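You operate a simulated robot arm through the tools that you are given. There is no shell and no other tool.

You are at the controls of a simulated robot arm. One attempt, no reset.

TASK
Swap the post in the post stand for the green one and tighten the red knob.
Fine: the old post goes back in the rack.

The check looks at the end state, three seconds after you hand in, the way a careful person would. Anything else that was tipped, shoved, dropped, spilled or broken makes it a failure.

THE ROBOT
A 7-joint arm with a two-finger parallel gripper, fixed in place. Base frame: the origin is at the foot of the arm, x ahead of it, y to its left, z up. Lengths are in m, angles in degrees, forces in N, time in s.
Its first joint turns from -166.0 to 166.0 degrees. Payload 3.43 kg.
Tool frame: the origin (TCP) lies between the finger pads and is the grasp point; the fingertips stand 0.03 m ahead of it; z points along the fingers, y is the line along which they close. Largest opening 0.094 m; finger width 0.028, thickness 0.01; the body of the gripper, 0.05 by 0.096 m, starts 0.055 m behind the TCP.
Orientation is that of the tool frame in the base frame, as a unit quaternion [x, y, z, w]. With the fingers straight down and closing along the base's y, the tool's x points along the base's -x, its y along +y and its z along -z.

THE INTERFACE
- The arm moves only by the tool play_rows. Its argument "motion" is a list of rows, each a list of 3 entries, a list of its own where there are three numbers: the turn, a rotation vector about the tool's x, y, z in degrees, then the shift along the tool's x, y, z in m, then the finger opening in m, from 0 to 0.094. In form: [[[rx, ry, rz], [x, y, z], hand], ...]. A call has 1 to 20 rows; each row shifts and turns the commanded pose from where the row before left it, along the tool's axes as they then stand. Each row takes 0.2 s and may step no farther than 0.05 m and 8.6 degrees from the row before; otherwise, or with a gripper value out of range, the whole call is refused. Where a pose cannot be reached the arm comes as near as it can. A force on the tool above 90 N (or 10 N above the force at the start of the call, whichever is more), or a blocked arm, ends the call early, and 0.2 s more pass. Each finger travels about 0.045 m/s and halts on what it meets, pressing with about 20 N; the grip force reading is that of the motor and also rises with nothing between the fingers. The clock runs only during rows and for 0.2 s after the last one: add rows that do not move to give the fingers time. The reply holds the time, the measured pose of the TCP, the force on the tool along the base axes, the opening and the grip force, in the units named above and with some noise, with the torque about the TCP (base axes, N m) and any sound that the robot's microphone picked up, and new pictures: "views" is both (left out), scene, wrist or none.
- Cameras (640 x 400 px; columns grow to the right, rows downward): "scene" is fixed at [0.0491, 0.6498, 1.6649]; the picture's right is [-0.47, -0.88, 0.00], its down [-0.66, 0.35, -0.67] and it looks along [0.59, -0.31, -0.74] (base axes); focal length 281 px, centre (320, 200). "wrist" rides on the gripper at [0.076, 0.014, -0.102] in the tool frame; the picture's right is [-0.18, 0.98, 0.00], its down [-0.75, -0.14, -0.64] and it looks along [-0.63, -0.12, 0.77] (tool axes); focal length 243 px, centre (320, 200). There is no depth. A picture from a camera that has moved, and an enlarged one, comes with that camera's place and axes in the base frame and with its lens.
- close_up(camera, box): a new picture of the part [left, top, right, bottom] of that camera's present view, enlarged. The clock stands still meanwhile.
- hand_in(): hands the job in; it is judged then, once.

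Places have to be worked out from the pictures, the camera data and where the tool is seen. Open the gripper and draw the arm clear of the work before you hand the job in, unless the task says otherwise.

The tools are called after "Request:" by a JSON object that holds its "name" and its "arguments". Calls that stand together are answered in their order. play_rows: Moves the arm, as the interface text tells. Its arguments: {"type":"object","properties":{"motion":{"type":"array"},"views":{"type":"string","enum":["both","scene","wrist","none"]}},"required":["motion"]} The other tools are called the same way: close_up (camera, box) takes an enlarged picture of a part of a camera's view; hand_in () hands the job in.

At the start:

```text
time: 0.0
position: [0.4956, 0.3315, 1.3745]
ee_rot: [0.0, 1.0, 0.0, 0.0]
ft_force: [-0.6, -0.8, -0.5]
moment: [0.0, 0.02, 0.02]
finger_gap: 0.094
gripper_force: 0.0
```

scene: 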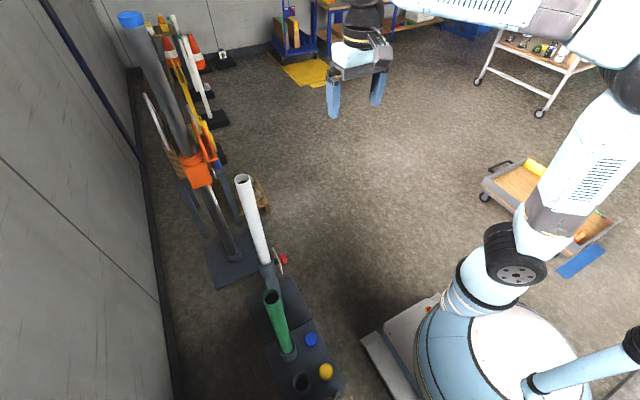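
wrist: 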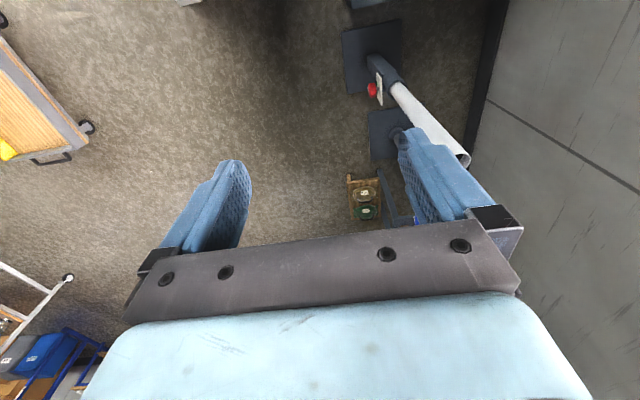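

I'll start by looking closely at the post stand, knob, and rack in both cameras before moving anything.

Request:
{"name": "close_up", "arguments": {"camera": "scene", "box": [200, 160, 360, 260]}}

Request:
{"name": "close_up", "arguments": {"camera": "scene", "box": [200, 250, 440, 400]}}

Request:
{"name": "close_up", "arguments": {"camera": "wrist", "box": [310, 0, 510, 125]}}

Request:
{"name": "close_up", "arguments": {"camera": "scene", "box": [100, 0, 340, 150]}}

```text
4.00 times, centred on (280, 210) of scene
camera zoom: at [0.0491, 0.6498, 1.6649], right [-0.47, -0.88, 0.0], down [-0.66, 0.35, -0.67], along [0.59, -0.31, -0.74], focal length 1125 px, centre (480, 160)
```

zoom: 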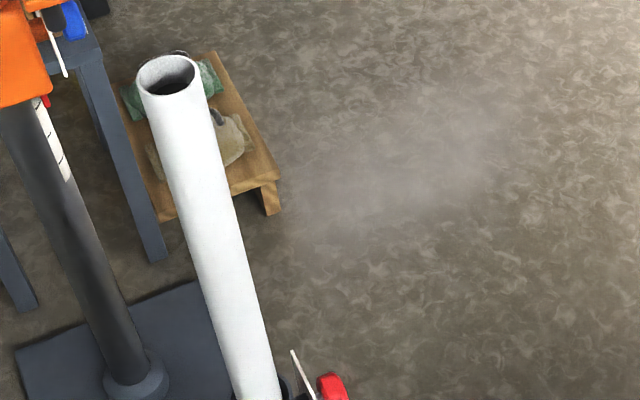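

```text
2.67 times, centred on (320, 325) of scene
camera zoom: at [0.0491, 0.6498, 1.6649], right [-0.47, -0.88, 0.0], down [-0.66, 0.35, -0.67], along [0.59, -0.31, -0.74], focal length 750 px, centre (320, -133)
```

zoom: 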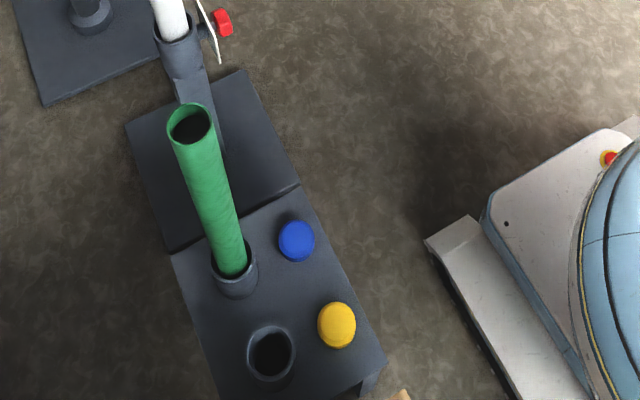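

```text
3.20 times, centred on (410, 62) of wrist
camera zoom: at [0.4195, 0.3461, 1.4781], right [0.18, 0.98, 0.0], down [0.75, -0.14, 0.64], along [0.63, -0.12, -0.77], focal length 776 px, centre (32, 640)
```

zoom: 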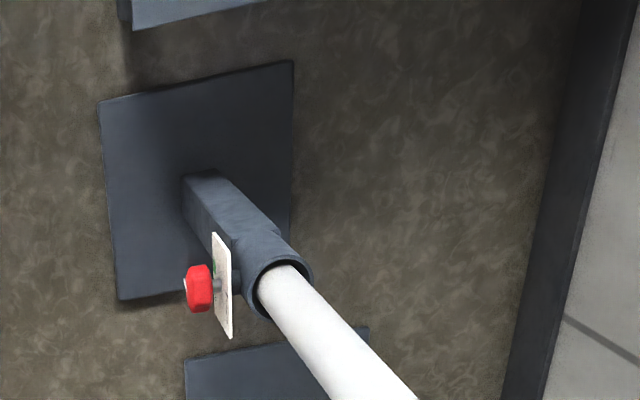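

```text
2.67 times, centred on (220, 75) of scene
camera zoom: at [0.0491, 0.6498, 1.6649], right [-0.47, -0.88, 0.0], down [-0.66, 0.35, -0.67], along [0.59, -0.31, -0.74], focal length 750 px, centre (587, 533)
```

zoom: 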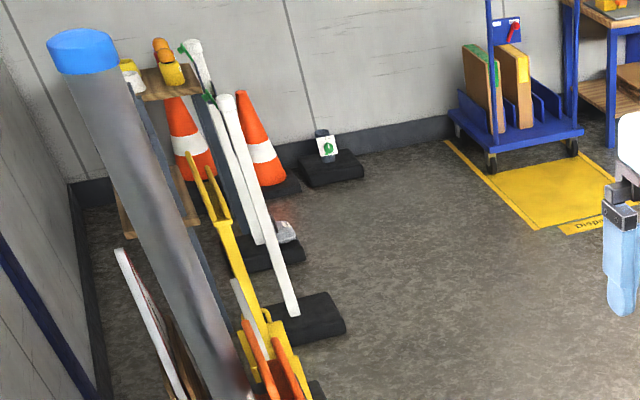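

The white post sits in a clamp socket near (0.71, 0.57, 0.57) with its top at about z 1.07. The green post is in the rack near (0.40, 0.62), and the rack has an empty hole nearer to me. I'll yaw the wrist in place so its camera can see the knob side from a clear position.

Request:
{"name": "play_rows", "arguments": {"motion": [[[0, 0, 8.2], [0, 0, 0], 0.094], [[0, 0, 8.2], [0, 0, 0], 0.094], [[0, 0, 8.2], [0, 0, 0], 0.094], [[0, 0, 8.2], [0, 0, 0], 0.094], [[0, 0, 8.2], [0, 0, 0], 0.094], [[0, 0, 8.2], [0, 0, 0], 0.094], [[0, 0, 8.2], [0, 0, 0], 0.094], [[0, 0, 8.2], [0, 0, 0], 0.094], [[0, 0, 8.2], [0, 0, 0], 0.094], [[0, 0, 8.2], [0, 0, 0], 0.094], [[0, 0, 8], [0, 0, 0], 0.094]]}}

```text
time: 2.4
position: [0.4955, 0.3318, 1.3753]
ee_rot: [0.708, 0.706, 0.0, 0.0]
ft_force: [-0.6, -0.5, -0.2]
moment: [-0.01, -0.04, -0.02]
finger_gap: 0.0939
gripper_force: 0.0
camera wrist: at [0.51, 0.4079, 1.4785], right [0.98, -0.19, 0.0], down [-0.14, -0.75, 0.64], along [-0.12, -0.63, -0.77], focal length 243 px, centre (320, 200)
```

scene: 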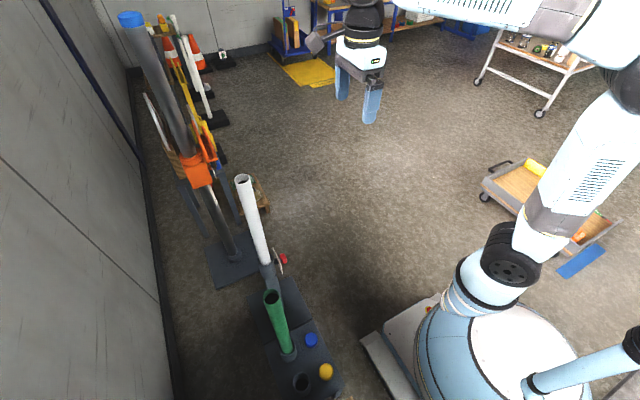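
wrist: 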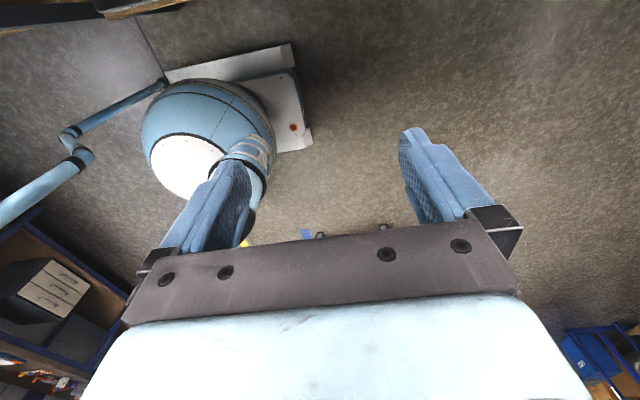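

The yaw worked. Next I tilt the tool to horizontal, pointing along +y with the camera on top, so it looks toward the stand.

Request:
{"name": "play_rows", "arguments": {"motion": [[[0, 8.2, 0], [0, 0, 0], 0.094], [[0, 8.2, 0], [0, 0, 0], 0.094], [[0, 8.2, 0], [0, 0, 0], 0.094], [[0, 8.2, 0], [0, 0, 0], 0.094], [[0, 8.2, 0], [0, 0, 0], 0.094], [[0, 8.2, 0], [0, 0, 0], 0.094], [[0, 8.2, 0], [0, 0, 0], 0.094], [[0, 8.2, 0], [0, 0, 0], 0.094], [[0, 8.2, 0], [0, 0, 0], 0.094], [[0, 8.2, 0], [0, 0, 0], 0.094], [[0, 8, 0], [0, 0, 0], 0.094]]}}

```text
time: 4.8
position: [0.4948, 0.3313, 1.3758]
ee_rot: [-0.499, -0.499, -0.501, 0.501]
ft_force: [0.5, -0.1, 0.1]
moment: [0.0, 0.01, -0.01]
finger_gap: 0.0938
gripper_force: 0.1
camera wrist: at [0.5098, 0.2288, 1.452], right [0.98, 0.0, -0.18], down [-0.14, -0.64, -0.76], along [-0.12, 0.77, -0.63], focal length 243 px, centre (320, 200)
```

scene: 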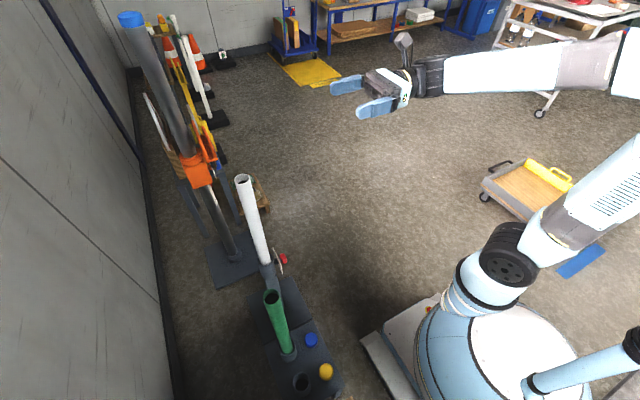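
wrist: 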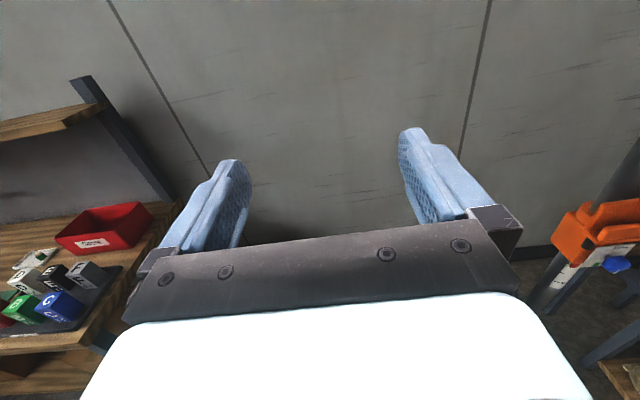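

The tool is horizontal as planned. Now I lower and shift it to about (0.68, 0.30, 0.70), which stays short of the stand, to view the knob and clamp.

Request:
{"name": "play_rows", "arguments": {"motion": [[[0, 0, 0], [-0.042, 0.0116, -0.002], 0.094], [[0, 0, 0], [-0.042, 0.0116, -0.002], 0.094], [[0, 0, 0], [-0.042, 0.0116, -0.002], 0.094], [[0, 0, 0], [-0.042, 0.0116, -0.002], 0.094], [[0, 0, 0], [-0.042, 0.0116, -0.002], 0.094], [[0, 0, 0], [-0.042, 0.0116, -0.002], 0.094], [[0, 0, 0], [-0.042, 0.0116, -0.002], 0.094], [[0, 0, 0], [-0.042, 0.0116, -0.002], 0.094], [[0, 0, 0], [-0.042, 0.0116, -0.002], 0.094], [[0, 0, 0], [-0.042, 0.0116, -0.002], 0.094], [[0, 0, 0], [-0.042, 0.0116, -0.002], 0.094], [[0, 0, 0], [-0.042, 0.0116, -0.002], 0.094], [[0, 0, 0], [-0.042, 0.0116, -0.002], 0.094], [[0, 0, 0], [-0.042, 0.0116, -0.002], 0.094], [[0, 0, 0], [-0.042, 0.0116, -0.002], 0.094], [[0, 0, 0], [-0.042, 0.0116, -0.002], 0.094]]}}

```text
time: 8.2
position: [0.6824, 0.3006, 0.7024]
ee_rot: [-0.5, -0.5, -0.5, 0.5]
ft_force: [0.0, 0.3, 0.5]
moment: [0.02, 0.02, -0.05]
finger_gap: 0.0942
gripper_force: 0.1
camera wrist: at [0.6962, 0.197, 0.7795], right [0.98, 0.0, -0.18], down [-0.14, -0.64, -0.75], along [-0.12, 0.77, -0.63], focal length 243 px, centre (320, 200)
```

scene: 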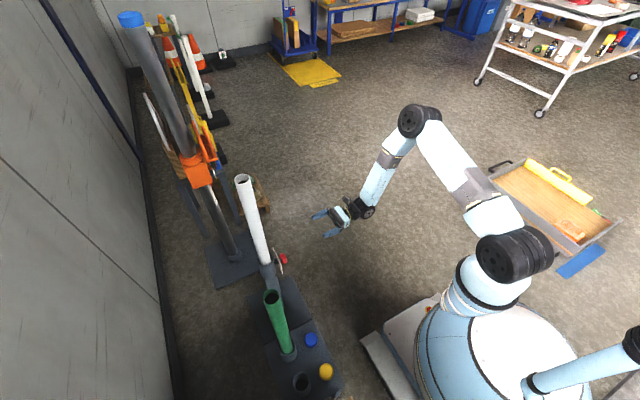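
wrist: 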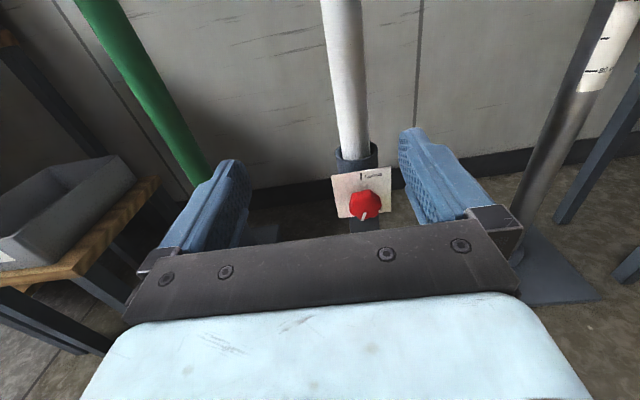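

Request:
{"name": "close_up", "arguments": {"camera": "wrist", "box": [310, 140, 410, 235]}}

Request:
{"name": "close_up", "arguments": {"camera": "scene", "box": [240, 230, 320, 280]}}

Request:
{"name": "close_up", "arguments": {"camera": "wrist", "box": [0, 0, 260, 200]}}

```text
4.21 times, centred on (360, 188) of wrist
camera zoom: at [0.6962, 0.197, 0.7795], right [0.98, 0.0, -0.18], down [-0.14, -0.64, -0.75], along [-0.12, 0.77, -0.63], focal length 1022 px, centre (152, 253)
```

zoom: 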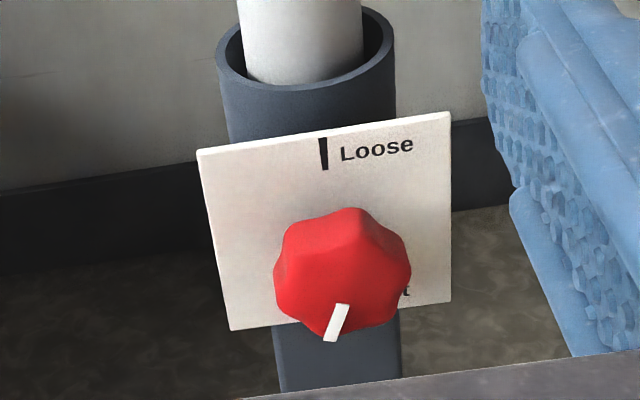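

```text
8.00 times, centred on (280, 255) of scene
camera zoom: at [0.0491, 0.6498, 1.6649], right [-0.47, -0.88, 0.0], down [-0.66, 0.35, -0.67], along [0.59, -0.31, -0.74], focal length 2250 px, centre (640, -240)
```

zoom: 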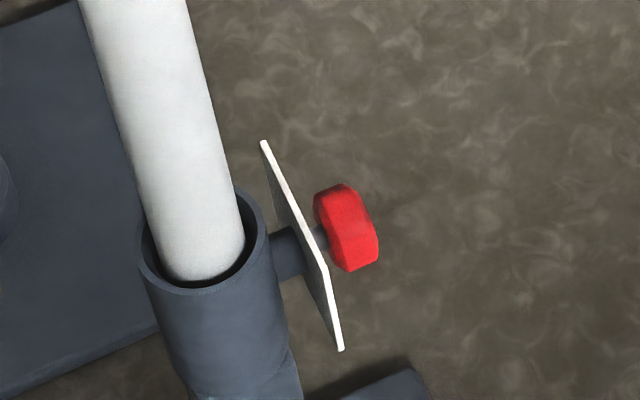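

```text
2.00 times, centred on (130, 100) of wrist
camera zoom: at [0.6962, 0.197, 0.7795], right [0.98, 0.0, -0.18], down [-0.14, -0.64, -0.75], along [-0.12, 0.77, -0.63], focal length 485 px, centre (700, 400)
```

zoom: 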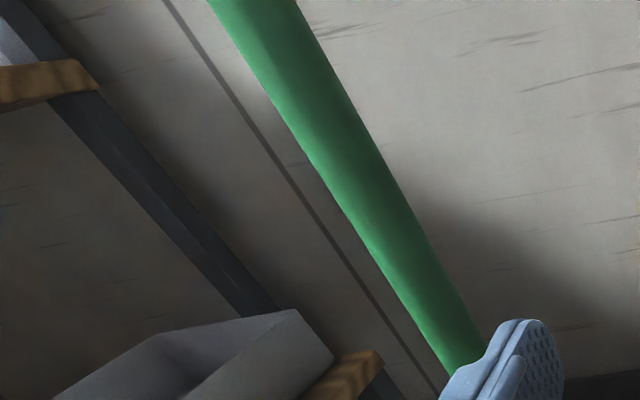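

The dial plate reads "Loose" at the top, and the white pointer is currently at the bottom, where I expect a "Tight" mark partly hidden by the knob. I'll lower the camera to knob height to read the whole plate square-on.

Request:
{"name": "play_rows", "arguments": {"motion": [[[0, 0, 0], [-0.044, 0.003, 0.002], 0.094], [[0, 0, 0], [-0.044, 0.003, 0.002], 0.094], [[0, 0, 0], [-0.044, 0.003, 0.002], 0.094], [[0, 0, 0], [-0.044, 0.003, 0.002], 0.094], [[0, 0, 0], [-0.044, 0.003, 0.002], 0.094]], "views": "wrist"}}

Request:
{"name": "close_up", "arguments": {"camera": "wrist", "box": [280, 10, 420, 150]}}

```text
time: 9.4
position: [0.695, 0.309, 0.4835]
ee_rot: [-0.5, -0.499, -0.5, 0.5]
ft_force: [0.3, 0.6, 0.3]
moment: [0.01, -0.03, 0.03]
finger_gap: 0.094
gripper_force: 0.1
camera wrist: at [0.7099, 0.2068, 0.5605], right [0.98, 0.0, -0.18], down [-0.14, -0.64, -0.75], along [-0.12, 0.77, -0.63], focal length 243 px, centre (320, 200)
```

wrist: 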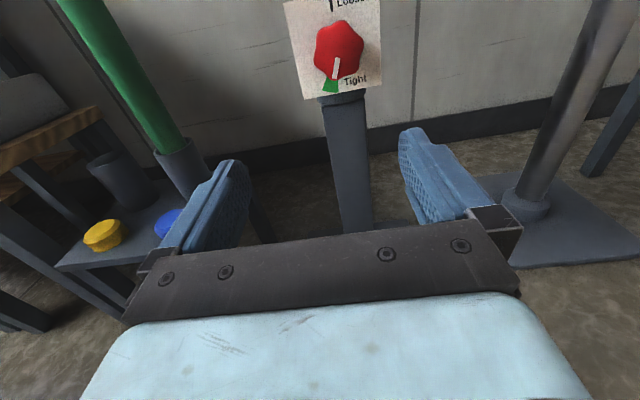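

```text
2.86 times, centred on (350, 80) of wrist
camera zoom: at [0.7099, 0.2068, 0.5605], right [0.98, 0.0, -0.18], down [-0.14, -0.64, -0.75], along [-0.12, 0.77, -0.63], focal length 693 px, centre (234, 543)
```

zoom: 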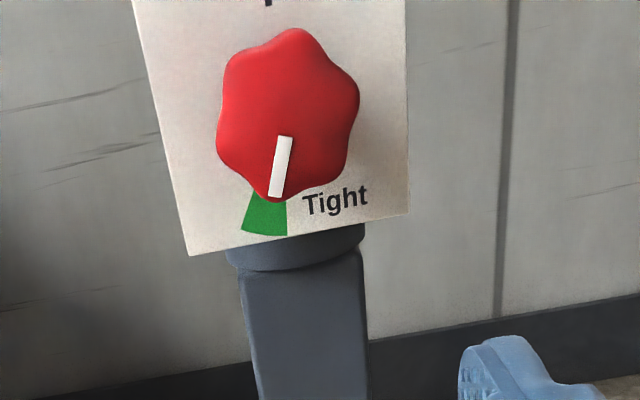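

The green "Tight" sector starts at about 6 o'clock and runs to 7, and the pointer is inside it. That makes loosening counter-clockwise to 12 o'clock. The knob centre is about (0.720, 0.49, 0.518), so I align with it and advance with the fingers open.

Request:
{"name": "play_rows", "arguments": {"motion": [[[0, 0, 0], [0.0345, 0.025, 0], 0.094], [[0, 0, 0], [0, 0, 0.04], 0.094], [[0, 0, 0], [0, 0, 0.04], 0.094], [[0, 0, 0], [0, 0, 0.04], 0.094], [[0, 0, 0], [0, 0, 0.025], 0.094], [[0, 0, 0], [0, 0, 0.02], 0.094], [[0, 0, 0], [0, 0, 0], 0.094]]}}

Request:
{"name": "close_up", "arguments": {"camera": "wrist", "box": [180, 60, 500, 260]}}

Request:
{"name": "close_up", "arguments": {"camera": "scene", "box": [240, 230, 320, 280]}}

```text
time: 11.0
position: [0.7215, 0.4753, 0.5167]
ee_rot: [0.501, 0.499, 0.5, -0.499]
ft_force: [1.1, 0.2, -0.3]
moment: [-0.03, 0.07, -0.03]
finger_gap: 0.0941
gripper_force: 0.0
camera wrist: at [0.7349, 0.3725, 0.5945], right [0.98, 0.0, -0.18], down [-0.14, -0.64, -0.75], along [-0.12, 0.77, -0.63], focal length 243 px, centre (320, 200)
```

scene: 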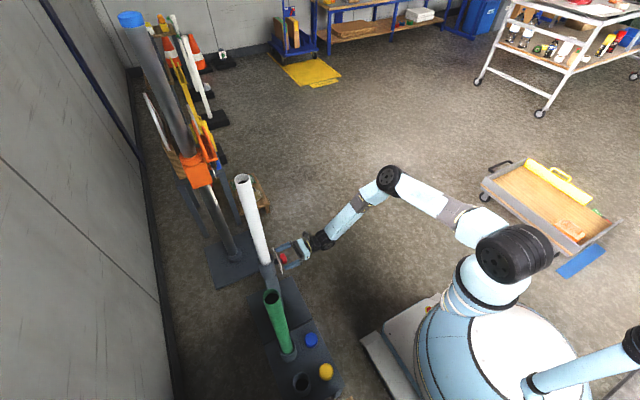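
wrist: 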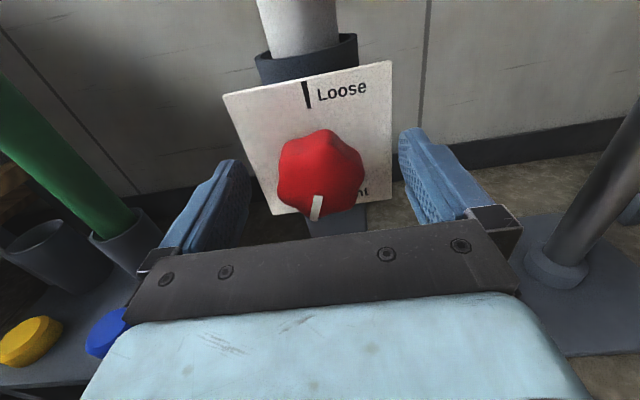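

```text
2.00 times, centred on (340, 160) of wrist
camera zoom: at [0.7349, 0.3725, 0.5945], right [0.98, 0.0, -0.18], down [-0.14, -0.64, -0.75], along [-0.12, 0.77, -0.63], focal length 485 px, centre (280, 280)
```

zoom: 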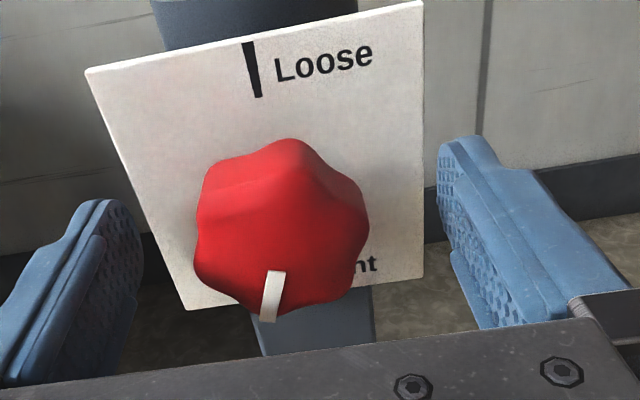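

```text
8.00 times, centred on (280, 255) of scene
camera zoom: at [0.0491, 0.6498, 1.6649], right [-0.47, -0.88, 0.0], down [-0.66, 0.35, -0.67], along [0.59, -0.31, -0.74], focal length 2250 px, centre (640, -240)
```

zoom: 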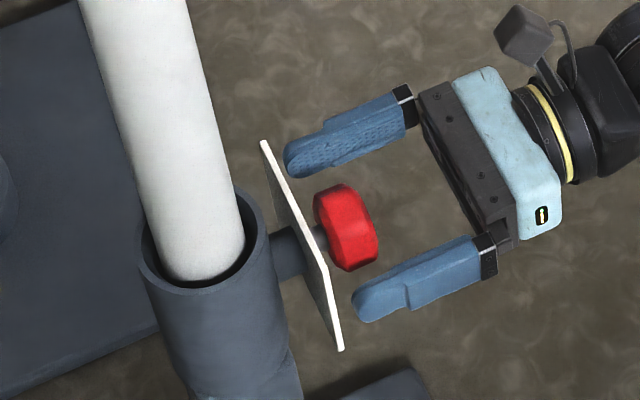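

The fingers straddle the knob, centred, with the tips short of the plate. I close on it and then test with a small counter-clockwise turn.

Request:
{"name": "play_rows", "arguments": {"motion": [[[0, 0, 0], [0, 0, 0], 0.02], [[0, 0, 0], [0, 0, 0], 0.02], [[0, 0, 0], [0, 0, 0], 0.02], [[0, 0, 0], [0, 0, 0], 0.02], [[0, 0, 0], [0, 0, 0], 0.02], [[0, 0, 0], [0, 0, 0], 0.02]], "views": "wrist"}}

Request:
{"name": "play_rows", "arguments": {"motion": [[[0, 0, -5], [0, 0, 0], 0.02], [[0, 0, -5], [0, 0, 0], 0.02], [[0, 0, -5], [0, 0, 0], 0.02], [[0, 0, -5], [0, 0, 0], 0.02]]}}

```text
time: 12.4
position: [0.721, 0.4748, 0.5169]
ee_rot: [0.501, 0.5, 0.5, -0.5]
ft_force: [-2.6, 2.7, -18.2]
moment: [-0.28, 0.03, -0.24]
finger_gap: 0.0483
gripper_force: 44.8
camera wrist: at [0.7345, 0.3725, 0.5931], right [0.98, 0.0, -0.19], down [-0.14, -0.64, -0.75], along [-0.12, 0.77, -0.63], focal length 243 px, centre (320, 200)
```

wrist: 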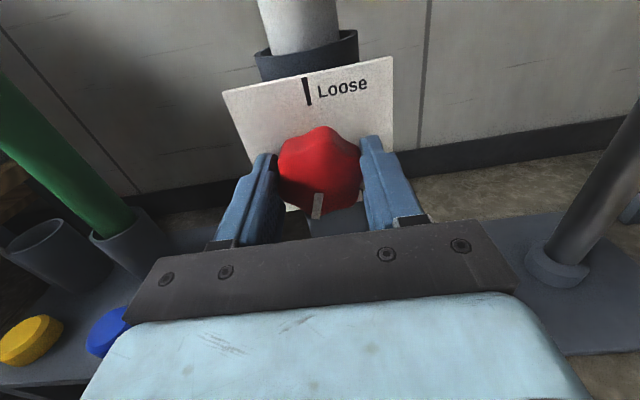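

```text
time: 13.4
position: [0.7199, 0.4751, 0.5157]
ee_rot: [0.406, 0.58, 0.578, -0.406]
ft_force: [-19.3, -5.1, -28.0]
moment: [0.72, 0.01, 0.54]
finger_gap: 0.0478
gripper_force: 45.1
camera wrist: at [0.7074, 0.3725, 0.5933], right [0.99, 0.0, 0.16], down [0.12, -0.64, -0.76], along [0.1, 0.77, -0.63], focal length 243 px, centre (320, 200)
```

scene: 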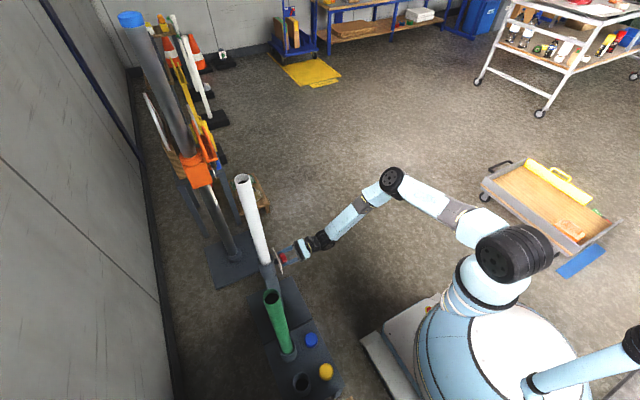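
wrist: 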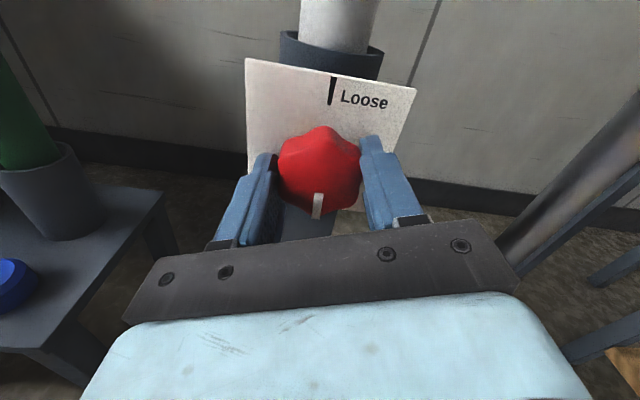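

The knob turns with the hand, with the pointer fixed relative to the fingers. A side load suggests I'm about 2 mm off axis, so I nudge to relieve it and then continue counter-clockwise.

Request:
{"name": "play_rows", "arguments": {"motion": [[[0, 0, 0], [-0.0012, -0.0025, 0], 0.02], [[0, 0, 0], [0, 0, 0], 0.02]], "views": "none"}}

Request:
{"name": "play_rows", "arguments": {"motion": [[[0, 0, -8], [0, 0, 0], 0.02], [[0, 0, -8], [0, 0, 0], 0.02], [[0, 0, -8], [0, 0, 0], 0.02], [[0, 0, -8], [0, 0, 0], 0.02], [[0, 0, -8], [0, 0, 0], 0.02]], "views": "wrist"}}

```text
time: 14.0
position: [0.7199, 0.475, 0.5143]
ee_rot: [0.406, 0.579, 0.58, -0.405]
ft_force: [-8.6, -3.6, -17.5]
moment: [-0.69, -0.01, 0.24]
finger_gap: 0.0475
gripper_force: 44.6
```

```text
time: 15.2
position: [0.7209, 0.4745, 0.5146]
ee_rot: [0.183, 0.683, 0.684, -0.182]
ft_force: [2.6, 9.6, -15.4]
moment: [0.47, 0.02, 0.38]
finger_gap: 0.0475
gripper_force: 44.7
camera wrist: at [0.6608, 0.3723, 0.5663], right [0.65, 0.0, 0.76], down [0.58, -0.64, -0.5], along [0.49, 0.77, -0.42], focal length 243 px, centre (320, 200)
```

wrist: 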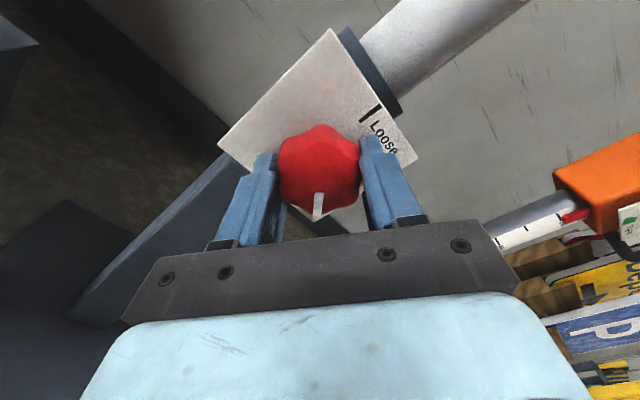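

It has turned 60 degrees smoothly with low forces. I continue counter-clockwise with a small downward correction.

Request:
{"name": "play_rows", "arguments": {"motion": [[[0, 0, -8], [-0.0005, -0.001, 0], 0.02], [[0, 0, -8], [0, 0, 0], 0.02], [[0, 0, -8], [0, 0, 0], 0.02], [[0, 0, -8], [0, 0, 0], 0.02], [[0, 0, -8], [0, 0, 0], 0.02], [[0, 0, -8], [0, 0, 0], 0.02]], "views": "both"}}

```text
time: 16.6
position: [0.7197, 0.4743, 0.5141]
ee_rot: [-0.111, 0.698, 0.699, 0.112]
ft_force: [12.4, 16.7, 5.7]
moment: [0.29, 0.01, -0.45]
finger_gap: 0.0472
gripper_force: 44.8
camera wrist: at [0.6428, 0.3722, 0.5058], right [-0.13, 0.0, 0.99], down [0.76, -0.64, 0.1], along [0.64, 0.77, 0.08], focal length 243 px, centre (320, 200)
```

scene: 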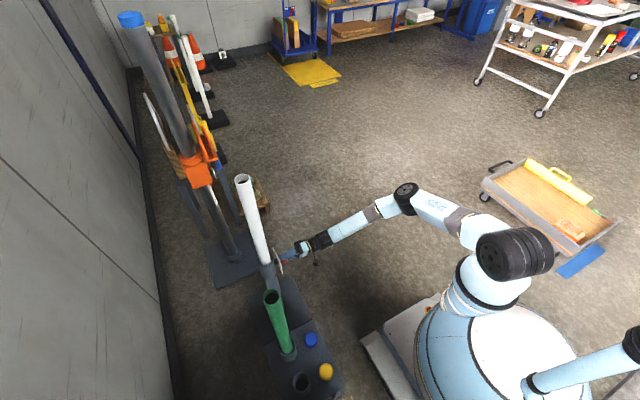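
wrist: 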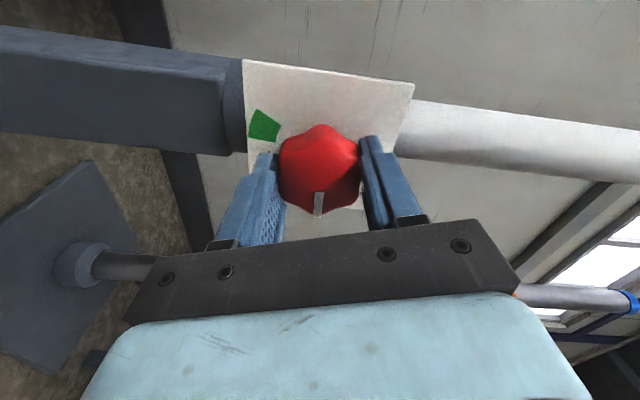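

The pointer is now at about 3 o'clock, 108 degrees turned, and the arm is tracking well. I continue toward Loose.

Request:
{"name": "play_rows", "arguments": {"motion": [[[0, 0, -8], [0, 0, 0], 0.02], [[0, 0, -8], [0, 0, 0], 0.02], [[0, 0, -8], [0, 0, 0], 0.02], [[0, 0, -8], [0, 0, 0], 0.02], [[0, 0, -8], [0, 0, 0], 0.02], [[0, 0, -8], [0, 0, 0], 0.02]], "views": "both"}}

```text
time: 18.0
position: [0.7203, 0.4744, 0.5155]
ee_rot: [-0.385, 0.593, 0.593, 0.386]
ft_force: [21.2, 19.0, 11.5]
moment: [0.85, -0.01, -0.15]
finger_gap: 0.0475
gripper_force: 44.9
camera wrist: at [0.6758, 0.3721, 0.452], right [-0.82, 0.0, 0.57], down [0.43, -0.64, 0.63], along [0.36, 0.77, 0.53], focal length 243 px, centre (320, 200)
```

scene: 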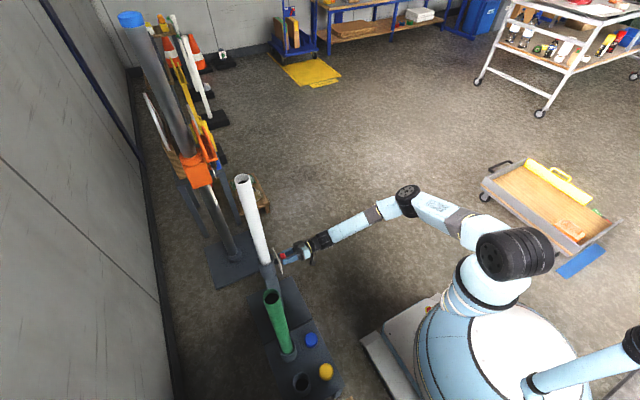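
wrist: 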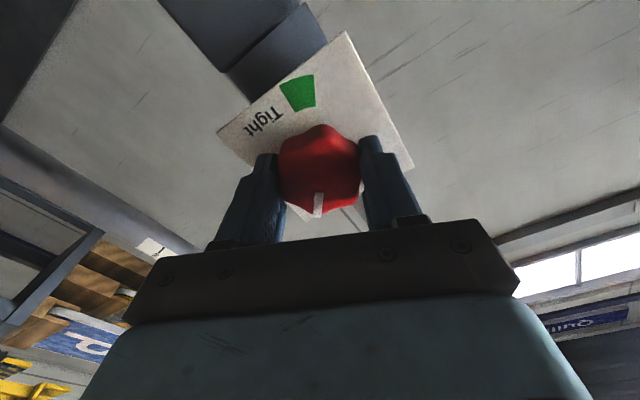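

156 degrees are done and the pointer is nearing Loose. I continue about 44 degrees more in smaller steps, relieving the side load slightly.

Request:
{"name": "play_rows", "arguments": {"motion": [[[0, 0, -8], [0, 0, 0.001], 0.02], [[0, 0, -8], [0, 0, 0], 0.02], [[0, 0, -8], [0, 0, 0], 0.02], [[0, 0, -8], [0, 0, 0], 0.02], [[0, 0, -6], [0, 0, 0], 0.02], [[0, 0, -6], [0, 0, 0], 0.02]], "views": "both"}}

Request:
{"name": "close_up", "arguments": {"camera": "wrist", "box": [220, 40, 460, 240]}}

```text
time: 19.4
position: [0.7195, 0.4756, 0.5154]
ee_rot: [0.582, -0.406, -0.409, -0.574]
ft_force: [-15.4, -9.6, -1.1]
moment: [-0.15, 1.37, -0.83]
finger_gap: 0.0481
gripper_force: 44.9
out of reach, approached as far as the arm can: row 6
camera wrist: at [0.7333, 0.3721, 0.4403], right [-0.99, -0.01, -0.16], down [-0.11, -0.64, 0.76], along [-0.11, 0.77, 0.63], focal length 243 px, centre (320, 200)
```

scene: 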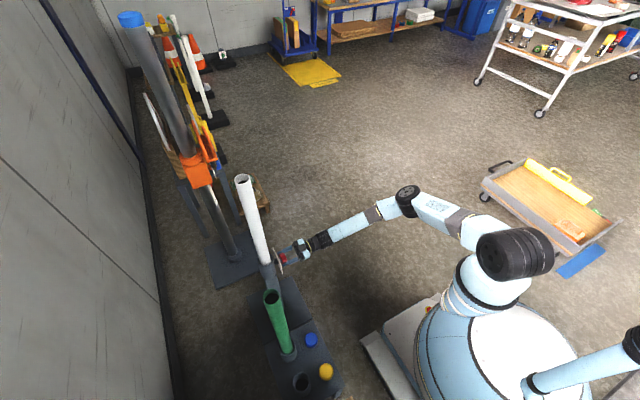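
wrist: 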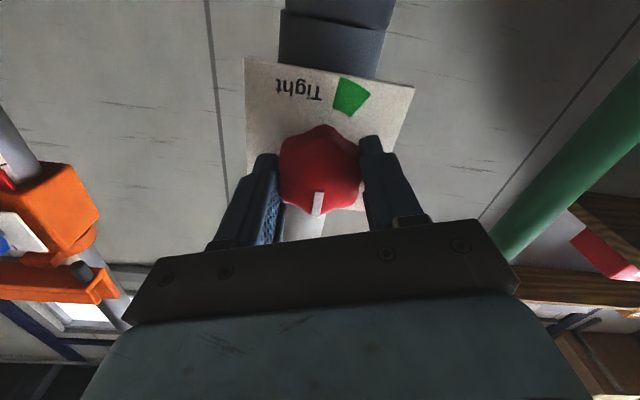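

```text
2.00 times, centred on (340, 140) of wrist
camera zoom: at [0.7333, 0.3721, 0.4403], right [-0.99, -0.01, -0.16], down [-0.11, -0.64, 0.76], along [-0.11, 0.77, 0.63], focal length 485 px, centre (280, 320)
```

zoom: 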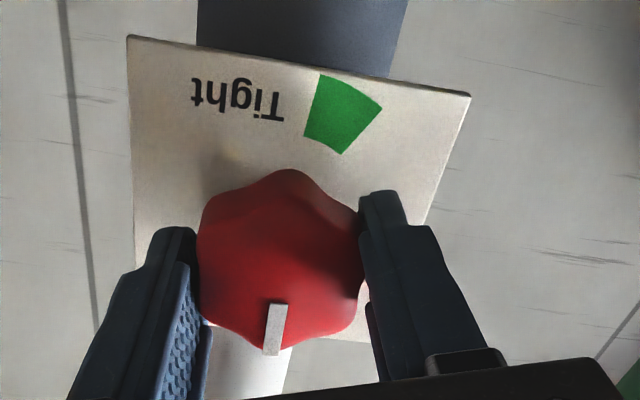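

The hand has turned 200 degrees, and a 1.4 N·m reaction suggests the stop is reached with the pointer at about 12 o'clock. I'll unload the twist, open, back away, and unwind the wrist.

Request:
{"name": "play_rows", "arguments": {"motion": [[[0, 0, 3], [0, 0, 0], 0.094], [[0, 0, 0], [0, 0, 0], 0.094], [[0, 0, 0], [0, 0, 0], 0.094], [[0, 0, 0], [0, 0, 0], 0.094], [[0, 0, 0], [0, 0, -0.04], 0.094], [[0, 0, 0], [0, 0, -0.04], 0.094], [[0, 0, 0], [0, 0, -0.04], 0.094], [[0, 0, 0], [0, 0, -0.04], 0.094]], "views": "wrist"}}

Request:
{"name": "play_rows", "arguments": {"motion": [[[0, 0, 8.2], [0, 0, 0], 0.094], [[0, 0, 8.2], [0, 0, 0], 0.094], [[0, 0, 8.2], [0, 0, 0], 0.094], [[0, 0, 8.2], [0, 0, 0], 0.094], [[0, 0, 8.2], [0, 0, 0], 0.094], [[0, 0, 8.2], [0, 0, 0], 0.094], [[0, 0, 8.2], [0, 0, 0], 0.094], [[0, 0, 8.2], [0, 0, 0], 0.094], [[0, 0, 8.2], [0, 0, 0], 0.094], [[0, 0, 8.2], [0, 0, 0], 0.094], [[0, 0, 8.2], [0, 0, 0], 0.094], [[0, 0, 8.2], [0, 0, 0], 0.094]], "views": "none"}}

Request:
{"name": "play_rows", "arguments": {"motion": [[[0, 0, 8.2], [0, 0, 0], 0.094], [[0, 0, 8.2], [0, 0, 0], 0.094], [[0, 0, 8.2], [0, 0, 0], 0.094], [[0, 0, 8.2], [0, 0, 0], 0.094], [[0, 0, 8.2], [0, 0, 0], 0.094], [[0, 0, 8.2], [0, 0, 0], 0.094], [[0, 0, 8.2], [0, 0, 0], 0.094], [[0, 0, 8.2], [0, 0, 0], 0.094], [[0, 0, 8.2], [0, 0, 0], 0.094], [[0, 0, 8.2], [0, 0, 0], 0.094], [[0, 0, 8.2], [0, 0, 0], 0.094], [[0, 0, 8.2], [0, 0, 0], 0.094]], "views": "both"}}

Request:
{"name": "close_up", "arguments": {"camera": "wrist", "box": [250, 20, 450, 160]}}

```text
time: 21.2
position: [0.7251, 0.3115, 0.5189]
ee_rot: [-0.568, 0.421, 0.421, 0.568]
ft_force: [0.1, 0.1, 0.2]
moment: [-0.04, 0.01, -0.01]
finger_gap: 0.0938
gripper_force: 0.0
camera wrist: at [0.7334, 0.2103, 0.4423], right [-0.99, 0.0, -0.11], down [-0.08, -0.64, 0.76], along [-0.07, 0.77, 0.64], focal length 243 px, centre (320, 200)
```

wrist: 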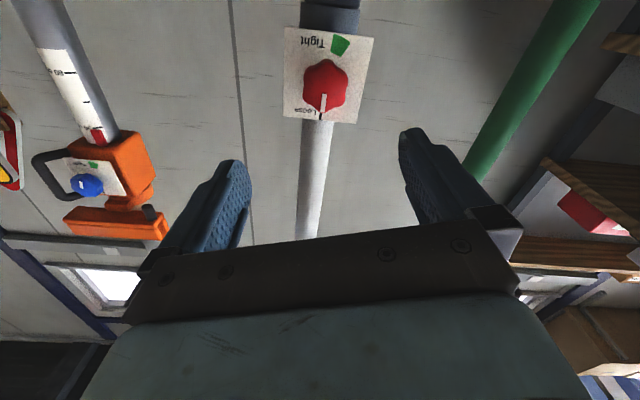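

```text
time: 23.8
position: [0.7244, 0.3136, 0.5182]
ee_rot: [-0.051, 0.705, 0.705, 0.051]
ft_force: [-0.9, -0.5, -0.1]
moment: [-0.02, -0.05, 0.01]
finger_gap: 0.0942
gripper_force: 0.0
```

```text
time: 26.4
position: [0.7259, 0.3141, 0.5176]
ee_rot: [0.5, 0.499, 0.5, -0.5]
ft_force: [-0.8, -0.5, -0.2]
moment: [-0.02, -0.04, 0.01]
finger_gap: 0.0939
gripper_force: 0.1
camera wrist: at [0.739, 0.2115, 0.5951], right [0.98, 0.0, -0.18], down [-0.14, -0.64, -0.75], along [-0.12, 0.77, -0.63], focal length 243 px, centre (320, 200)
```

scene: 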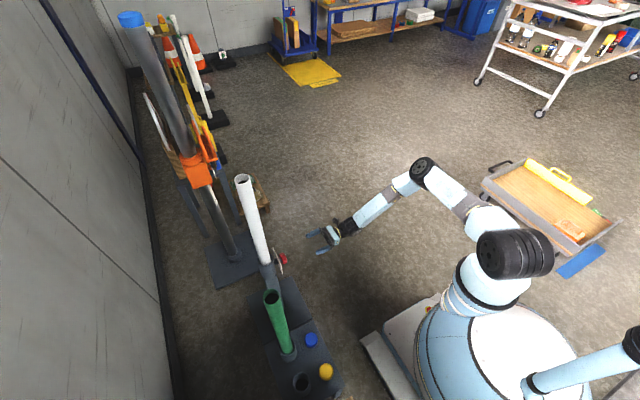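
wrist: 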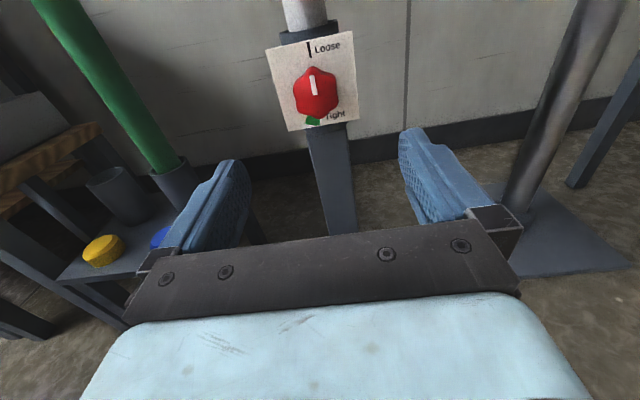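

```text
2.86 times, centred on (350, 90) of wrist
camera zoom: at [0.739, 0.2115, 0.5951], right [0.98, 0.0, -0.18], down [-0.14, -0.64, -0.75], along [-0.12, 0.77, -0.63], focal length 693 px, centre (234, 514)
```

zoom: 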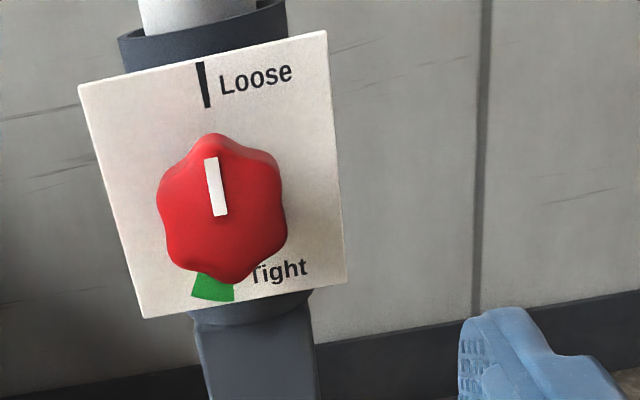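

The pointer sits exactly on the Loose mark. Next I raise the hand to about z 0.80 and line up with the white post from the -y side.

Request:
{"name": "play_rows", "arguments": {"motion": [[[0, 0, 0], [0.047, -0.001, 0], 0.094], [[0, 0, 0], [0.047, -0.001, 0], 0.094], [[0, 0, 0], [0.047, -0.001, 0], 0.094], [[0, 0, 0], [0.047, -0.001, 0], 0.094], [[0, 0, 0], [0.047, -0.001, 0], 0.094], [[0, 0, 0], [0.047, -0.001, 0], 0.094], [[0, 0, 0], [0, 0, 0], 0.094]]}}

Request:
{"name": "close_up", "arguments": {"camera": "scene", "box": [260, 290, 420, 400]}}

```text
time: 28.0
position: [0.7179, 0.313, 0.8002]
ee_rot: [0.501, 0.499, 0.501, -0.499]
ft_force: [-0.8, 0.3, -0.1]
moment: [-0.01, -0.03, -0.03]
finger_gap: 0.0942
gripper_force: 0.0
camera wrist: at [0.7319, 0.2109, 0.8769], right [0.98, 0.0, -0.18], down [-0.14, -0.64, -0.75], along [-0.12, 0.77, -0.63], focal length 243 px, centre (320, 200)
```

scene: 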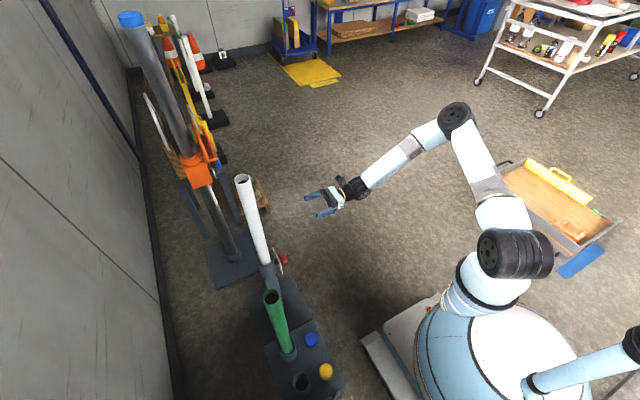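
wrist: 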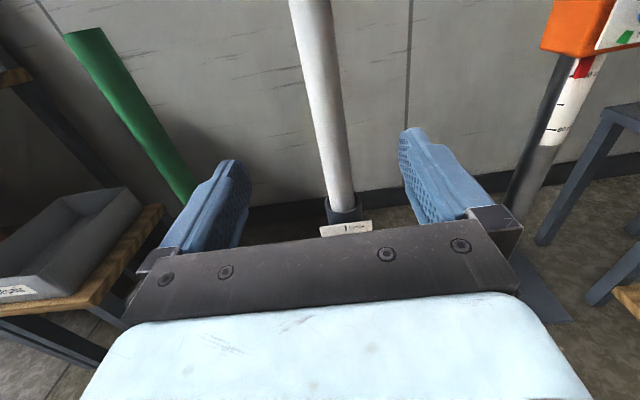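

```text
3.64 times, centred on (340, 345) of scene
camera zoom: at [0.0491, 0.6498, 1.6649], right [-0.47, -0.88, 0.0], down [-0.66, 0.35, -0.67], along [0.59, -0.31, -0.74], focal length 1023 px, centre (247, -327)
```

zoom: 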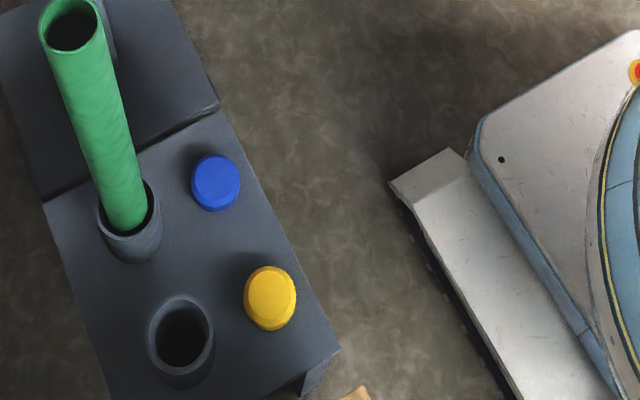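

The white post is centred between the fingers at x≈0.721. I advance to put the TCP on the post axis (y≈0.568) and close.

Request:
{"name": "play_rows", "arguments": {"motion": [[[0, 0, 0], [0, 0.003, 0.045], 0.094], [[0, 0, 0], [0, 0, 0.045], 0.094], [[0, 0, 0], [0, 0, 0.045], 0.094], [[0, 0, 0], [0, 0, 0.045], 0.094], [[0, 0, 0], [0, 0, 0.045], 0.094], [[0, 0, 0], [0, 0, 0.03], 0.094], [[0, 0, 0], [0, 0, 0], 0.094]]}}

Request:
{"name": "play_rows", "arguments": {"motion": [[[0, 0, 0], [0, 0, 0], 0.03], [[0, 0, 0], [0, 0, 0], 0.03], [[0, 0, 0], [0, 0, 0], 0.03], [[0, 0, 0], [0, 0, 0], 0.03], [[0, 0, 0], [0, 0, 0], 0.03], [[0, 0, 0], [0, 0, 0], 0.03]]}}

```text
time: 29.6
position: [0.7209, 0.5688, 0.7997]
ee_rot: [0.499, 0.501, 0.501, -0.499]
ft_force: [-0.6, -0.9, 0.2]
moment: [0.02, -0.01, -0.01]
finger_gap: 0.0942
gripper_force: 0.3
camera wrist: at [0.7354, 0.4669, 0.8772], right [0.98, 0.0, -0.18], down [-0.14, -0.64, -0.75], along [-0.12, 0.77, -0.63], focal length 243 px, centre (320, 200)
```

scene: 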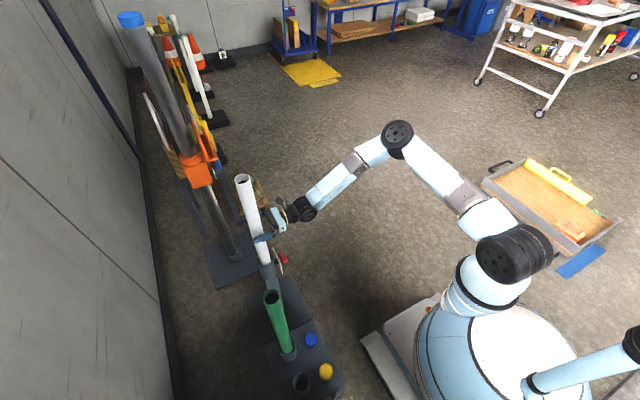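
wrist: 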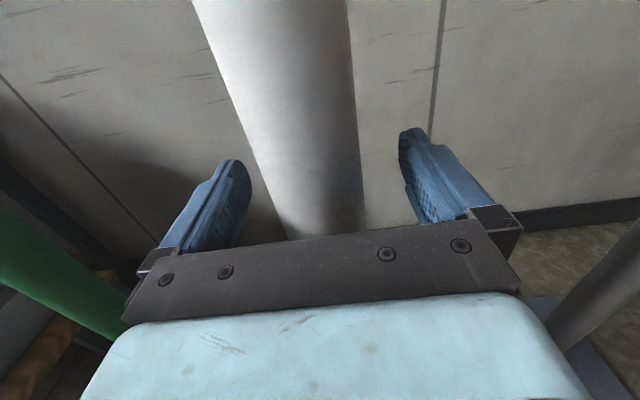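

```text
time: 31.0
position: [0.7209, 0.5697, 0.8007]
ee_rot: [0.5, 0.5, 0.502, -0.498]
ft_force: [-0.3, 0.5, -0.1]
moment: [-0.03, 0.26, -0.04]
finger_gap: 0.0525
gripper_force: 20.5
camera wrist: at [0.7353, 0.4666, 0.8773], right [0.98, 0.0, -0.18], down [-0.14, -0.64, -0.75], along [-0.12, 0.77, -0.63], focal length 243 px, centre (320, 200)
```

scene: 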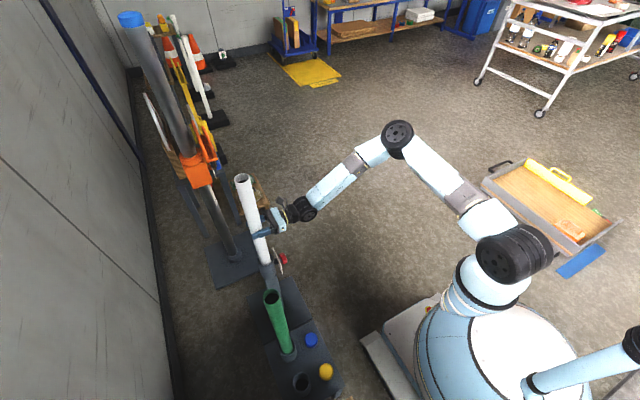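
wrist: 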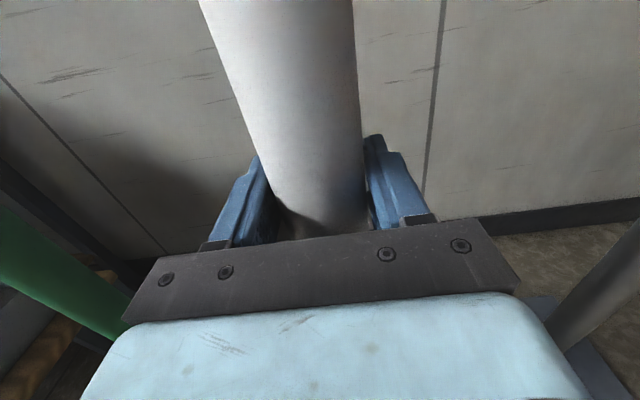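

The post is gripped at 52 mm. I lift gently a few centimetres to check it slides free, watching the force.

Request:
{"name": "play_rows", "arguments": {"motion": [[[0, 0, 0], [0.005, 0, 0], 0.03], [[0, 0, 0], [0.01, 0, 0], 0.03], [[0, 0, 0], [0.015, 0, 0], 0.03], [[0, 0, 0], [0.02, 0, 0], 0.03], [[0, 0, 0], [0, 0, 0], 0.03]]}}

Request:
{"name": "close_up", "arguments": {"camera": "scene", "box": [220, 160, 320, 290]}}

```text
time: 32.2
position: [0.7214, 0.569, 0.8497]
ee_rot: [0.5, 0.5, 0.501, -0.499]
ft_force: [0.5, 0.0, -6.1]
moment: [0.03, 0.01, 0.0]
finger_gap: 0.0526
gripper_force: 20.7
camera wrist: at [0.7353, 0.4668, 0.9275], right [0.98, 0.0, -0.18], down [-0.14, -0.64, -0.75], along [-0.12, 0.77, -0.63], focal length 243 px, centre (320, 200)
```

scene: 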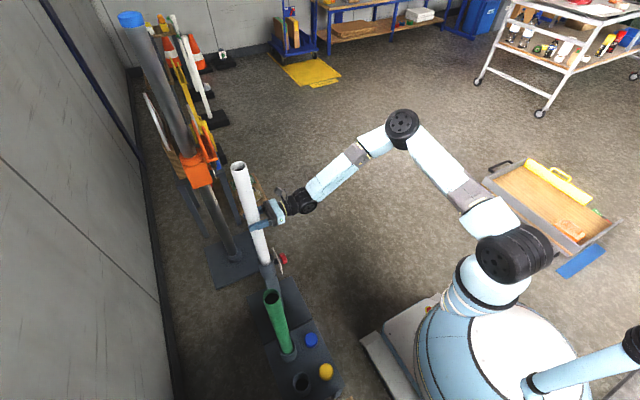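
wrist: 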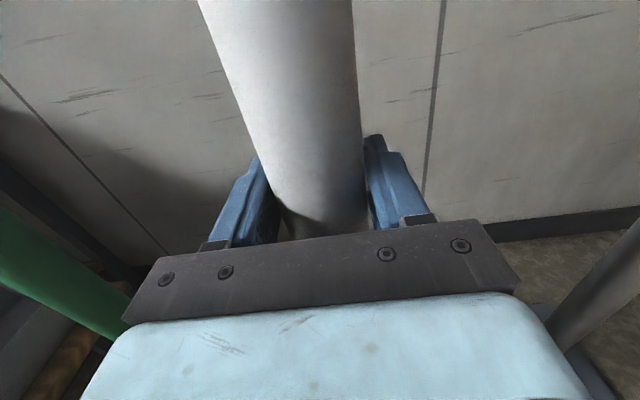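

```text
3.08 times, centred on (270, 225) of scene
camera zoom: at [0.0491, 0.6498, 1.6649], right [-0.47, -0.88, 0.0], down [-0.66, 0.35, -0.67], along [0.59, -0.31, -0.74], focal length 865 px, centre (474, 123)
```

zoom: 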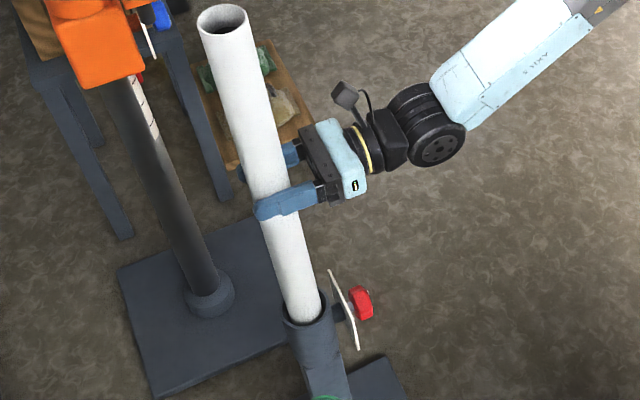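

It lifts freely at about 6 N with no binding. I continue up 0.13 m more and check that the bottom clears the socket.

Request:
{"name": "play_rows", "arguments": {"motion": [[[0, 0, 0], [0.02, 0, 0], 0.03], [[0, 0, 0], [0.02, 0, 0], 0.03], [[0, 0, 0], [0.02, 0, 0], 0.03], [[0, 0, 0], [0.02, 0, 0], 0.03], [[0, 0, 0], [0.02, 0, 0], 0.03], [[0, 0, 0], [0.02, 0, 0], 0.03], [[0, 0, 0], [0.01, 0, 0], 0.03], [[0, 0, 0], [0, 0, 0], 0.03]], "views": "scene"}}

Request:
{"name": "close_up", "arguments": {"camera": "scene", "box": [220, 120, 320, 290]}}

```text
time: 34.0
position: [0.7217, 0.5687, 0.9802]
ee_rot: [0.499, 0.501, 0.501, -0.499]
ft_force: [0.2, 0.5, -4.9]
moment: [0.03, -0.01, 0.01]
finger_gap: 0.0523
gripper_force: 19.9
```

scene: 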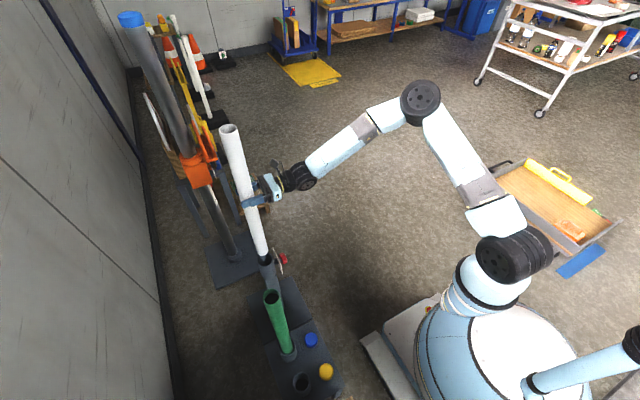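

```text
2.35 times, centred on (270, 205) of scene
camera zoom: at [0.0491, 0.6498, 1.6649], right [-0.47, -0.88, 0.0], down [-0.66, 0.35, -0.67], along [0.59, -0.31, -0.74], focal length 662 px, centre (438, 188)
```

zoom: 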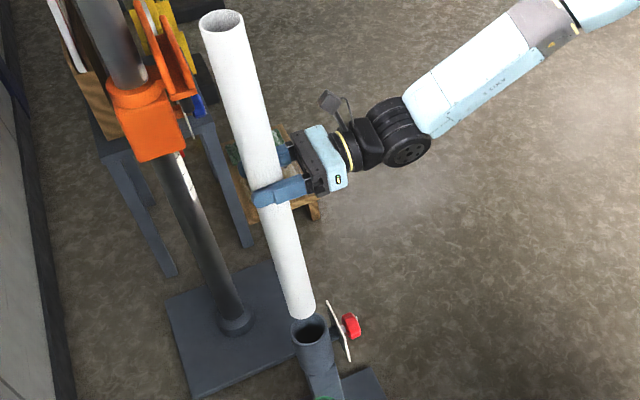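

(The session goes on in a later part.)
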